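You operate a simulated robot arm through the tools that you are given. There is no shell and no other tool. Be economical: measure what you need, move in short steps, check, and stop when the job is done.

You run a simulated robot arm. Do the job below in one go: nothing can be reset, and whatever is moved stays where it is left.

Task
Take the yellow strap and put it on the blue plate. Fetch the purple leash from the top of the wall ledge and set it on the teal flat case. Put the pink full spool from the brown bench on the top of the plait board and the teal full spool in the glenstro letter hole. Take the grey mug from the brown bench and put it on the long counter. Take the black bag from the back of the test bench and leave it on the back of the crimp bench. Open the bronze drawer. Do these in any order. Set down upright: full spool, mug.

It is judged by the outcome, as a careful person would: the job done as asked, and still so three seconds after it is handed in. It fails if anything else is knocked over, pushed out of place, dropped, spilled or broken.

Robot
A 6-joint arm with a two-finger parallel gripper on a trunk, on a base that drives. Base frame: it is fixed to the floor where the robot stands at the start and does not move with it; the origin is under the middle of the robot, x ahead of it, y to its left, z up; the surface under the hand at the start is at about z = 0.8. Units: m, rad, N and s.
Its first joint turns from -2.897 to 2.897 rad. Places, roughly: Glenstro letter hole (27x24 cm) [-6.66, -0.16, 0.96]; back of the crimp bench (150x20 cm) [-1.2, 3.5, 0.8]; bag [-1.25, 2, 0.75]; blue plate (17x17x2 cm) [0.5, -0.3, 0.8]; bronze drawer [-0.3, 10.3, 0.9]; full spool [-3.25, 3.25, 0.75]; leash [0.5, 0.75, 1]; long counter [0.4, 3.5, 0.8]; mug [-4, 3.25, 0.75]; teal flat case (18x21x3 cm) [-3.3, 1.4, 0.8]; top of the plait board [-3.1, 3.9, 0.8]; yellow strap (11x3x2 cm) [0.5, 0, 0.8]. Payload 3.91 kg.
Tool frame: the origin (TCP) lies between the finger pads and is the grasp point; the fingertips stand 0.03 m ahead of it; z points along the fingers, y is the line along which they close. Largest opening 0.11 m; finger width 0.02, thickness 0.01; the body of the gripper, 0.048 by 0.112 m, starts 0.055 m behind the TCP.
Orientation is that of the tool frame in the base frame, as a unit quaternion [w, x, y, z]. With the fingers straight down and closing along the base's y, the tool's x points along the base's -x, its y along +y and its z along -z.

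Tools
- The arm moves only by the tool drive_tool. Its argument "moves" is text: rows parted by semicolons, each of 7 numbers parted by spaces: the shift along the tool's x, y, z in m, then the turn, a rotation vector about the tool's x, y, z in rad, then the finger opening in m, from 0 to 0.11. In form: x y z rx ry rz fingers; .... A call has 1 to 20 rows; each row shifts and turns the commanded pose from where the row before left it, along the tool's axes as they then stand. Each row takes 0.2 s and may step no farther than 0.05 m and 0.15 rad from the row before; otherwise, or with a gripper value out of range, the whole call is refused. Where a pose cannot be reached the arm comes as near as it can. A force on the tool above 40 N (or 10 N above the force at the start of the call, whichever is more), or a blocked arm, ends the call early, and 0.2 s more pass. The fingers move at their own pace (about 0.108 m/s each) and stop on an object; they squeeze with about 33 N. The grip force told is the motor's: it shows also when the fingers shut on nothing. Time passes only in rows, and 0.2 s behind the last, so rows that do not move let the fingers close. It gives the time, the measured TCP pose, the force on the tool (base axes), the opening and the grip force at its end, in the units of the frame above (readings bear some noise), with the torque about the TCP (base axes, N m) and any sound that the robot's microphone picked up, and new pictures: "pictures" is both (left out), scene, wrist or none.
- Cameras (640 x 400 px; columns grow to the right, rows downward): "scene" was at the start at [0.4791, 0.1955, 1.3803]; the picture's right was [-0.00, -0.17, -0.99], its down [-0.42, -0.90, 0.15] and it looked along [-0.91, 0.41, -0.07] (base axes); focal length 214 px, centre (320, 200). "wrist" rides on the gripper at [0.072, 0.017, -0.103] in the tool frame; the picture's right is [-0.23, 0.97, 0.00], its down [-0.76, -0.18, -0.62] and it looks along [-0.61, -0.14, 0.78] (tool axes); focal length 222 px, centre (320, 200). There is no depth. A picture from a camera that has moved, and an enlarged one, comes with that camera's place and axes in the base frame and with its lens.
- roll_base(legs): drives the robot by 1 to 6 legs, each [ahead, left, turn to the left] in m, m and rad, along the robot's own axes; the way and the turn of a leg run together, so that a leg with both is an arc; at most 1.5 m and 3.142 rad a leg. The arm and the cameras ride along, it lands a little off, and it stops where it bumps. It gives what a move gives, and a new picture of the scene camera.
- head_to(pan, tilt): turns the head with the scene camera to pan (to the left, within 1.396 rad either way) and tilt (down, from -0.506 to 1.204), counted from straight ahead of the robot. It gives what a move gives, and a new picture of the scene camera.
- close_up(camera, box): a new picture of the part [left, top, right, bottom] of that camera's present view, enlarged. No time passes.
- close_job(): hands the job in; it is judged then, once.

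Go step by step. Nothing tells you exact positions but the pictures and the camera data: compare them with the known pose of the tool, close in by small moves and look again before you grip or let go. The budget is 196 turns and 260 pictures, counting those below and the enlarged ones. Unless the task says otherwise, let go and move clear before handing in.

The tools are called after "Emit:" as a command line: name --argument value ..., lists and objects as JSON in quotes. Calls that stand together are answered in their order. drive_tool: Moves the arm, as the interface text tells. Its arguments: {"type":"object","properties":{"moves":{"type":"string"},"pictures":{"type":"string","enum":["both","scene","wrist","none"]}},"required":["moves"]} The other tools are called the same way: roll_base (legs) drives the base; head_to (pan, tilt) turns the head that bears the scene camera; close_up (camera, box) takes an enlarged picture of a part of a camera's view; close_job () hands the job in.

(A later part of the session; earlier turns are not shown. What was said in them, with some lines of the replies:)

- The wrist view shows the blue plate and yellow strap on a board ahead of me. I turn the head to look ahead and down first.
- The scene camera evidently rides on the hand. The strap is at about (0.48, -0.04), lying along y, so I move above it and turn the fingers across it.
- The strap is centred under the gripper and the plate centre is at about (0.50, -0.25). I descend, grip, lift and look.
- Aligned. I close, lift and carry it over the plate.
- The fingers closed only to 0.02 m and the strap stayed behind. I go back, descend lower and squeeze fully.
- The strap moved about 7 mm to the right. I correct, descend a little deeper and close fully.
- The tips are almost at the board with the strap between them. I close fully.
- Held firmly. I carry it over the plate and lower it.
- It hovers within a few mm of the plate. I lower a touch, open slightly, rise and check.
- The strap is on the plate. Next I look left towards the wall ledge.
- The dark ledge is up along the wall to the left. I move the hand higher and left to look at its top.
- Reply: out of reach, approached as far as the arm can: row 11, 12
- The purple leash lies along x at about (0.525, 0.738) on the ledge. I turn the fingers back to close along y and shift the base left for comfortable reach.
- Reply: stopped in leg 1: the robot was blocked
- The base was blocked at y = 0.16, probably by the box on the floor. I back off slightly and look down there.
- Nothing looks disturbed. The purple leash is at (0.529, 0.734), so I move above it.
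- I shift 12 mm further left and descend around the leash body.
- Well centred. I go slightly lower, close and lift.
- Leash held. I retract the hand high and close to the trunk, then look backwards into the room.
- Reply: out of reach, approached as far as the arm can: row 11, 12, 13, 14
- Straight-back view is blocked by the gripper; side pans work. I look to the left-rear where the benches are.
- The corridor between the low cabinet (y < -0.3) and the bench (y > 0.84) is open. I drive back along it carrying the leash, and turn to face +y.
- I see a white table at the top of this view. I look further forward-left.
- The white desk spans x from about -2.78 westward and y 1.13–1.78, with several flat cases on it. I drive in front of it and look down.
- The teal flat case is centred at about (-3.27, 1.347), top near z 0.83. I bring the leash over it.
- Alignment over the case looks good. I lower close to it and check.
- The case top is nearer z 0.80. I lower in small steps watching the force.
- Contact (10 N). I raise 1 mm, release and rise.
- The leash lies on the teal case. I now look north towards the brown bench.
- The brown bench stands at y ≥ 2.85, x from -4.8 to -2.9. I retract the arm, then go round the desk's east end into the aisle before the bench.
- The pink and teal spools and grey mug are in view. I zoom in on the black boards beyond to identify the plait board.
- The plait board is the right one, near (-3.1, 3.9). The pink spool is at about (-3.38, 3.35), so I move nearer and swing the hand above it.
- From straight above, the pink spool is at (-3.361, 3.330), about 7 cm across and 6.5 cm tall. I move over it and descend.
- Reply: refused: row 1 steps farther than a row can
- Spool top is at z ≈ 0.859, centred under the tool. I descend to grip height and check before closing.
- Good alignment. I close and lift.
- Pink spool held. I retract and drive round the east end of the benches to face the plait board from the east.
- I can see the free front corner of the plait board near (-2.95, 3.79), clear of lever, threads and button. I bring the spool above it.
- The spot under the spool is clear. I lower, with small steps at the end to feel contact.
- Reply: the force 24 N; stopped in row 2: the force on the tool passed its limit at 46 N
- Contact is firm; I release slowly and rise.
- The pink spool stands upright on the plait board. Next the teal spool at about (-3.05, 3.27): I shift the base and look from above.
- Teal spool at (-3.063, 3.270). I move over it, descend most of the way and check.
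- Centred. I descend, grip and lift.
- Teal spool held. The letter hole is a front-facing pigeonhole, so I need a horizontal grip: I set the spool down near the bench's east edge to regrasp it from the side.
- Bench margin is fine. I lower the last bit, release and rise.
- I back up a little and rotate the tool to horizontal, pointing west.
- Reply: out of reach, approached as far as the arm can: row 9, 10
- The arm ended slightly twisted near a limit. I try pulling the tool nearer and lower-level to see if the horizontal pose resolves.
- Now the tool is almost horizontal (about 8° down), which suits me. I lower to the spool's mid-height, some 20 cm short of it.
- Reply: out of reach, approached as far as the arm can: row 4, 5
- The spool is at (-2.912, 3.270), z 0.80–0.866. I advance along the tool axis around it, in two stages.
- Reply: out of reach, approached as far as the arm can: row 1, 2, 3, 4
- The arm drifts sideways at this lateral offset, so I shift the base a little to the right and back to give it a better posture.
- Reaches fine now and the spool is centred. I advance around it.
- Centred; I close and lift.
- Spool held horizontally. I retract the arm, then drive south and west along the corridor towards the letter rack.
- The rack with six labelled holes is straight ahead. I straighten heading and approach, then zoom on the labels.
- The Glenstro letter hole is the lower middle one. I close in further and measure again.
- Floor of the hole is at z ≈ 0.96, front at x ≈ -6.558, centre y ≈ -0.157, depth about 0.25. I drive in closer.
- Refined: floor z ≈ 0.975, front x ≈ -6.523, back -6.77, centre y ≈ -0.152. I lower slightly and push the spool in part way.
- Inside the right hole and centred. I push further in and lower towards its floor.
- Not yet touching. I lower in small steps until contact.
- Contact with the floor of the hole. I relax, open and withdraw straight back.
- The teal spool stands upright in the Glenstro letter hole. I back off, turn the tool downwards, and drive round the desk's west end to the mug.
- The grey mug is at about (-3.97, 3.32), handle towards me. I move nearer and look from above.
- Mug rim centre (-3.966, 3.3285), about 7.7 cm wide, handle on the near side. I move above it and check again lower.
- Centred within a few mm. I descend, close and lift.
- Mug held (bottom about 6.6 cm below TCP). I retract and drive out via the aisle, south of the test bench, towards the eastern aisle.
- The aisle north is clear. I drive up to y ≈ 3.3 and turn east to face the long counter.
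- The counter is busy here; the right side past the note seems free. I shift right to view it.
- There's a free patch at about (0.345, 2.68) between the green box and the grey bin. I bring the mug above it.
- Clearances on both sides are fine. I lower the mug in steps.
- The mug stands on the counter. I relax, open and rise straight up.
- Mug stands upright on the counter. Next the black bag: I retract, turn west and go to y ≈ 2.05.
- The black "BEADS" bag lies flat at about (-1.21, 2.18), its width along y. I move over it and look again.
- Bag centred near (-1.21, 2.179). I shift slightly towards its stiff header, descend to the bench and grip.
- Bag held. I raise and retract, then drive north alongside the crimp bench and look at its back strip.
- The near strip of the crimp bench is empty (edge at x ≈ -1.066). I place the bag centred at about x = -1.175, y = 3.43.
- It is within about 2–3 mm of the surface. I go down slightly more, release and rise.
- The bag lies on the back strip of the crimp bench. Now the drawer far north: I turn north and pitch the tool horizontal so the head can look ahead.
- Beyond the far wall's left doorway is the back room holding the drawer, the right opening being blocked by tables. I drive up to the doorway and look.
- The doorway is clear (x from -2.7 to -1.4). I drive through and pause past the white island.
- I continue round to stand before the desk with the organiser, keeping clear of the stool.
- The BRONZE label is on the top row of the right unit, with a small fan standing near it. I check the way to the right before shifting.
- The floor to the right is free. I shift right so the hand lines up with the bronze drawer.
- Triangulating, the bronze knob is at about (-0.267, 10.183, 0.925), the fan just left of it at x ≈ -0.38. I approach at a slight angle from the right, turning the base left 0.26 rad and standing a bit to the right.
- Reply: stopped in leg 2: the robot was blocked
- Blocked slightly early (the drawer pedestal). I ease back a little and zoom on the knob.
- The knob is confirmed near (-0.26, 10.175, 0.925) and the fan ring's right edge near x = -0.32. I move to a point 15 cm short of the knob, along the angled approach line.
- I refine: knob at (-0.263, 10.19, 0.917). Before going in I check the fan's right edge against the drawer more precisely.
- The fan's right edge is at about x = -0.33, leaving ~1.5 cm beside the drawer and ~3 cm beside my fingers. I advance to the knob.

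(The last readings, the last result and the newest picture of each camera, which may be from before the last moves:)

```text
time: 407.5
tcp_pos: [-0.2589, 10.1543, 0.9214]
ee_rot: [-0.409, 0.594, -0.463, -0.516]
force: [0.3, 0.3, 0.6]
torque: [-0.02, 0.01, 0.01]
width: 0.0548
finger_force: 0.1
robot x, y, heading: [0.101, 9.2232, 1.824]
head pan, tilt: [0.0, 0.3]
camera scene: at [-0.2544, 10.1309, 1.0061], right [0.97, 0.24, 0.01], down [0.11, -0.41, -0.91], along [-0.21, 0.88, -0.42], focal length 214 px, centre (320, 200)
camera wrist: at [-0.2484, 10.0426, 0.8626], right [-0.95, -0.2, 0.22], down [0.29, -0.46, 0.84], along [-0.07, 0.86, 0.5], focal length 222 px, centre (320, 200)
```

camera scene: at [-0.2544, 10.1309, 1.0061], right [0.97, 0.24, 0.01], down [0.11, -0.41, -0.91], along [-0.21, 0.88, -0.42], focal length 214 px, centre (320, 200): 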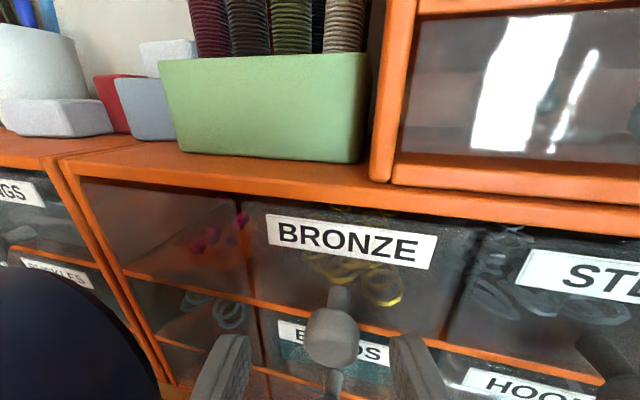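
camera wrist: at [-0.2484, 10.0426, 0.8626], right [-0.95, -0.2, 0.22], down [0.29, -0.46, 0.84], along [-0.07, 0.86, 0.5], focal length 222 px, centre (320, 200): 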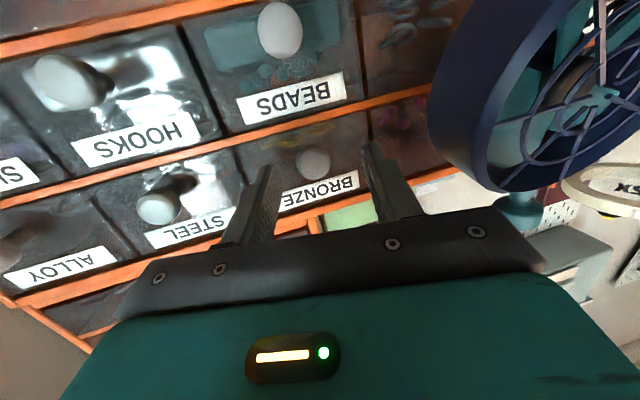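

The knob sits between the fingers at the right height. I advance 18 mm more and close on it.

Emit:
drive_tool --moves "0 0 .01 0 0 0 .055;0 0 .008 0 0 0 .055;0 0 0 0 0 0 .02;0 0 0 0 0 0 0;0 0 0 0 0 0 0;0 0 0 0 0 0 0" --pictures "both"

```text
time: 409.1
tcp_pos: [-0.2586, 10.1735, 0.9179]
ee_rot: [-0.41, 0.593, -0.464, -0.515]
force: [4.5, 0.1, 1.3]
torque: [0.06, -0.05, -0.24]
width: 0.022
finger_force: 44.9
robot x, y, heading: [0.1002, 9.2237, 1.819]
head pan, tilt: [0.0, 0.3]
stopped in row 6: the force on the tool passed its limit at 41 N (the readings are from after the stop); the commanded pose is now the measured one
camera scene: at [-0.2537, 10.1498, 1.0031], right [0.97, 0.23, 0.01], down [0.1, -0.41, -0.91], along [-0.21, 0.88, -0.42], focal length 214 px, centre (320, 200)
camera wrist: at [-0.2481, 10.0613, 0.8596], right [-0.96, -0.2, 0.22], down [0.29, -0.46, 0.84], along [-0.06, 0.87, 0.5], focal length 222 px, centre (320, 200)
```

scene: 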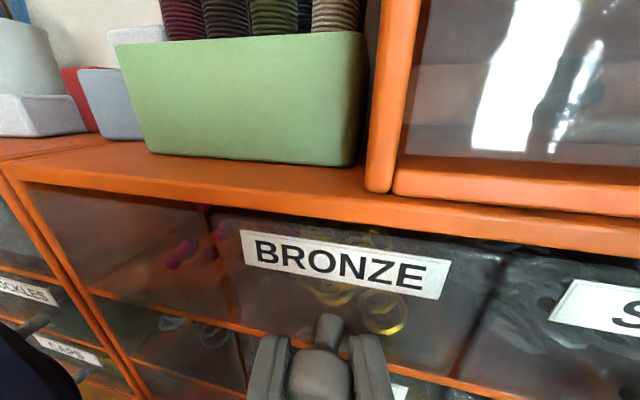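
wrist: 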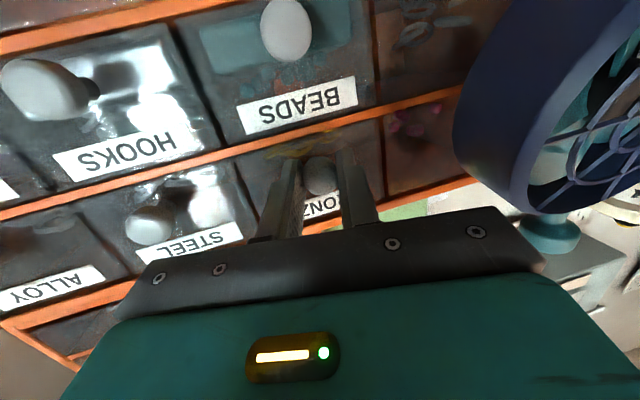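

Knob gripped. I pull straight out along -y in small steps, watching the force.

Emit:
drive_tool --moves ".0013 .0023 -.0096 0 0 0 0;.0026 .0046 -.0193 0 0 0 0;.0026 .0046 -.0193 0 0 0 0" --pictures "both"

```text
time: 409.9
tcp_pos: [-0.2584, 10.124, 0.9185]
ee_rot: [-0.409, 0.593, -0.465, -0.515]
force: [8.6, 0.3, -5.2]
torque: [-0.34, -0.13, -0.31]
width: 0.022
finger_force: 44.8
robot x, y, heading: [0.1037, 9.2254, 1.818]
head pan, tilt: [0.0, 0.3]
camera scene: at [-0.2537, 10.1006, 1.0031], right [0.97, 0.23, 0.01], down [0.1, -0.41, -0.91], along [-0.21, 0.88, -0.42], focal length 214 px, centre (320, 200)
camera wrist: at [-0.2481, 10.0119, 0.8598], right [-0.96, -0.2, 0.22], down [0.29, -0.46, 0.84], along [-0.07, 0.87, 0.5], focal length 222 px, centre (320, 200)
```

scene: 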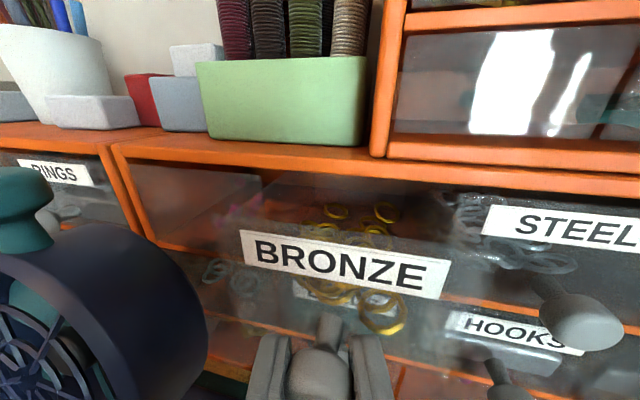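
wrist: 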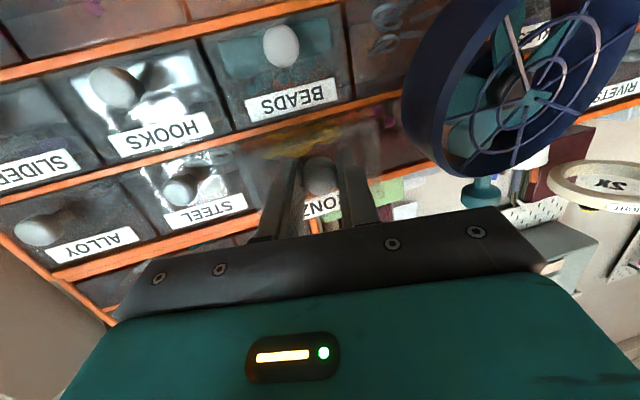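

The drawer slides; about 5 cm open. I continue carefully past the fan.

Emit:
drive_tool --moves ".002 .0032 -.0145 0 0 0 0;.002 .0032 -.0145 0 0 0 0" --pictures "both"

```text
time: 410.5
tcp_pos: [-0.2578, 10.0944, 0.9172]
ee_rot: [-0.409, 0.593, -0.465, -0.515]
force: [10.5, 0.7, -2.5]
torque: [-0.61, -0.15, -0.3]
width: 0.022
finger_force: 45.0
robot x, y, heading: [0.1039, 9.2244, 1.817]
head pan, tilt: [0.0, 0.3]
camera scene: at [-0.2537, 10.0702, 1.0031], right [0.97, 0.23, 0.01], down [0.1, -0.41, -0.91], along [-0.21, 0.88, -0.42], focal length 214 px, centre (320, 200)
camera wrist: at [-0.2481, 9.9816, 0.8597], right [-0.96, -0.2, 0.22], down [0.29, -0.46, 0.84], along [-0.07, 0.87, 0.5], focal length 222 px, centre (320, 200)
```

scene: 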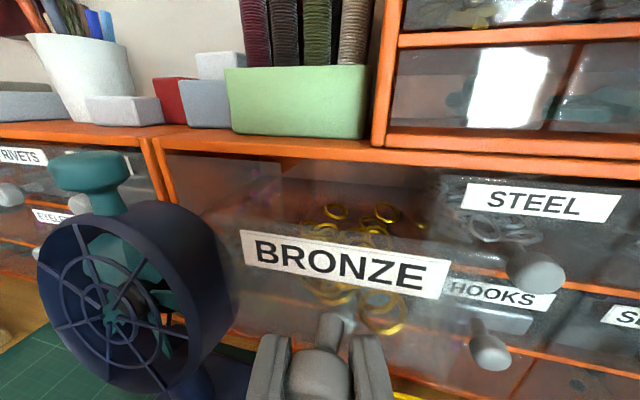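
wrist: 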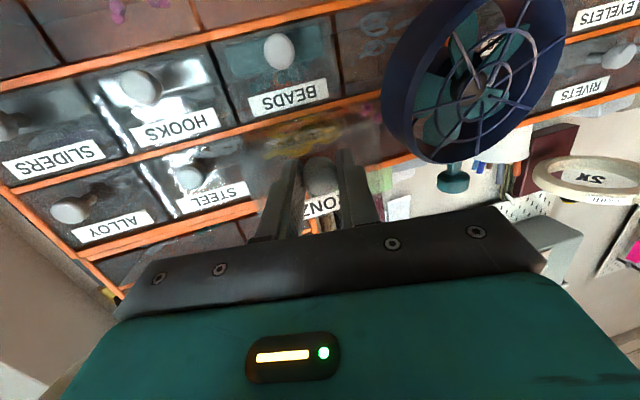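

Fan unmoved, drawer about 8 cm out. I ease the side load a little and pull further.

Emit:
drive_tool --moves ".002 .0015 -.0145 0 0 0 0;.002 .0025 -.0145 0 0 0 0;.002 .0032 -.0145 0 0 0 0" --pictures "scene"

```text
time: 411.3
tcp_pos: [-0.2572, 10.0498, 0.9175]
ee_rot: [-0.409, 0.593, -0.464, -0.515]
force: [-20.3, 31.9, 2.8]
torque: [0.13, 0.02, -0.07]
width: 0.0226
finger_force: 45.1
robot x, y, heading: [0.1029, 9.2204, 1.82]
head pan, tilt: [0.0, 0.3]
camera scene: at [-0.2526, 10.0273, 1.003], right [0.97, 0.23, 0.01], down [0.1, -0.41, -0.91], along [-0.21, 0.88, -0.42], focal length 214 px, centre (320, 200)
```

scene: 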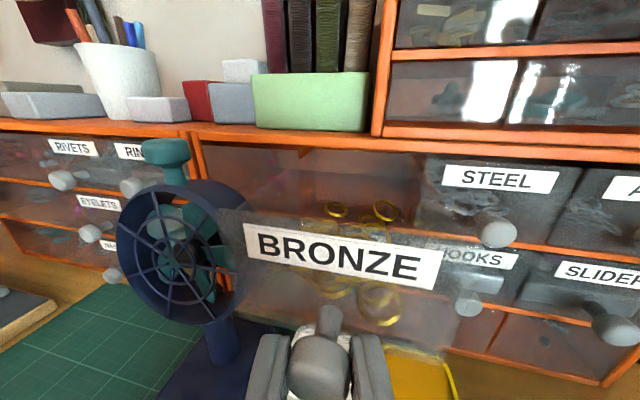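

The end stop is reached (about 12 cm open). I relax, release the knob and withdraw.

Emit:
drive_tool --moves "-.0003 -.0005 .002 0 0 0 0;0 0 0 0 0 0 .04;0 0 0 0 0 0 .055;0 0 0 0 0 0 .055;0 0 -.02 0 0 0 .055;0 0 -.04 0 0 0 .055;0 0 -.04 0 0 0 .055;-.01 0 -.04 0 0 0 .055;-.02 0 -.04 0 0 0 .055;-.02 0 -.04 0 0 0 .055" --pictures "scene"

```text
time: 413.5
tcp_pos: [-0.2078, 9.8475, 0.9935]
ee_rot: [-0.409, 0.594, -0.465, -0.514]
force: [-0.4, -0.7, -0.6]
torque: [0.03, 0.05, -0.01]
width: 0.055
finger_force: 0.1
robot x, y, heading: [0.1008, 9.2201, 1.814]
head pan, tilt: [0.0, 0.3]
camera scene: at [-0.2021, 9.823, 1.0798], right [0.97, 0.23, 0.01], down [0.11, -0.41, -0.91], along [-0.21, 0.88, -0.42], focal length 214 px, centre (320, 200)
```

scene: 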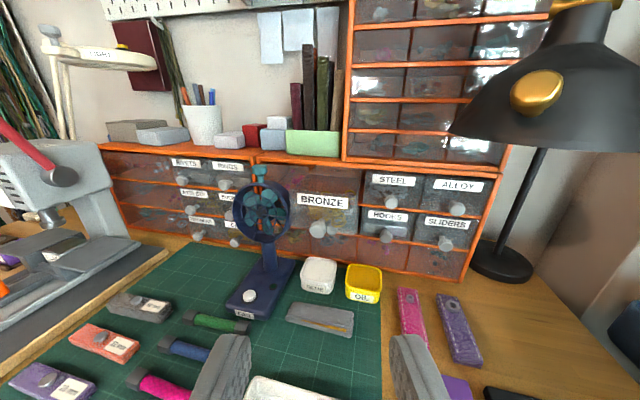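

Emit:
close_up --camera "scene" --box '[220, 150, 480, 310]'

```text
2.46 times, centred on (350, 230) of scene
camera zoom: at [-0.2021, 9.823, 1.0798], right [0.97, 0.23, 0.01], down [0.11, -0.41, -0.91], along [-0.21, 0.88, -0.42], focal length 528 px, centre (246, 126)
```

zoom: 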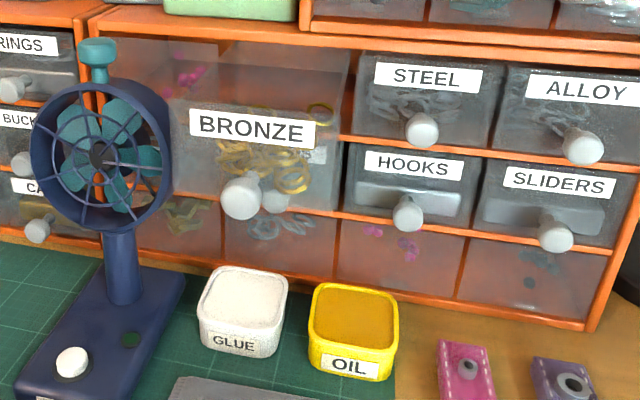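

The bronze drawer stands open and the fan and other items are undisturbed. I move the arm clear and then hand in.

Emit:
drive_tool --moves "-.03 0 -.035 0 0 0 .055;-.03 0 -.035 0 0 0 .055;-.03 0 -.035 0 0 0 .055;-.03 0 -.03 0 0 0 .055" --pictures "scene"

```text
time: 414.5
tcp_pos: [-0.1817, 9.7308, 1.1327]
ee_rot: [-0.41, 0.593, -0.464, -0.515]
force: [0.4, 0.6, -1.0]
torque: [0.03, 0.01, -0.02]
width: 0.0549
finger_force: 0.0
robot x, y, heading: [0.1033, 9.2264, 1.821]
head pan, tilt: [0.0, 0.3]
camera scene: at [-0.1775, 9.7068, 1.2184], right [0.97, 0.23, 0.01], down [0.11, -0.41, -0.91], along [-0.21, 0.88, -0.42], focal length 214 px, centre (320, 200)
```

scene: 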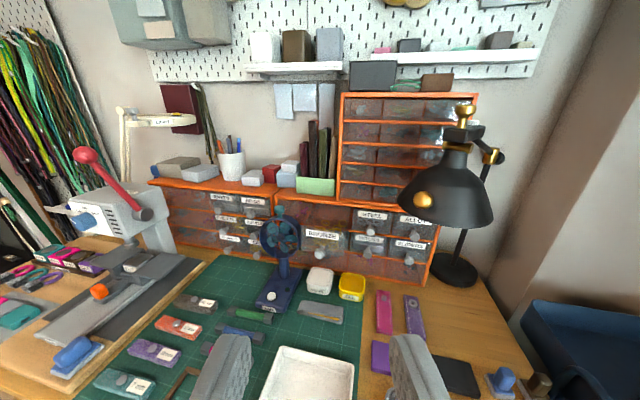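

Everything asked is in place and the arm is clear, so I hand the job in.

Emit:
close_job

```text
The job is handed in.
```

I finished every part of the job and handed it in; the result of the judging hasn't come back.

- **Yellow strap:** it lies on the blue plate.
- **Purple leash:** it rests on the teal flat case. By my estimate, its tail sticks out about 6 mm past the front edge.
- **Pink spool:** it stands upright on the free front corner of the plait board.
- **Teal spool:** it stands upright in the Glenstro letter hole.
- **Grey mug:** it stands upright on the long counter, between the green box and the grey bin.
- **Black bag:** it lies on the back strip of the crimp bench.
- **Bronze drawer:** it is pulled out about 12 cm, to its stop.

The base was blocked twice while driving: once near the wall ledge, and once in front of the desk with the bronze drawer. I backed off both times and nothing looked moved, but I couldn't see exactly what it touched.
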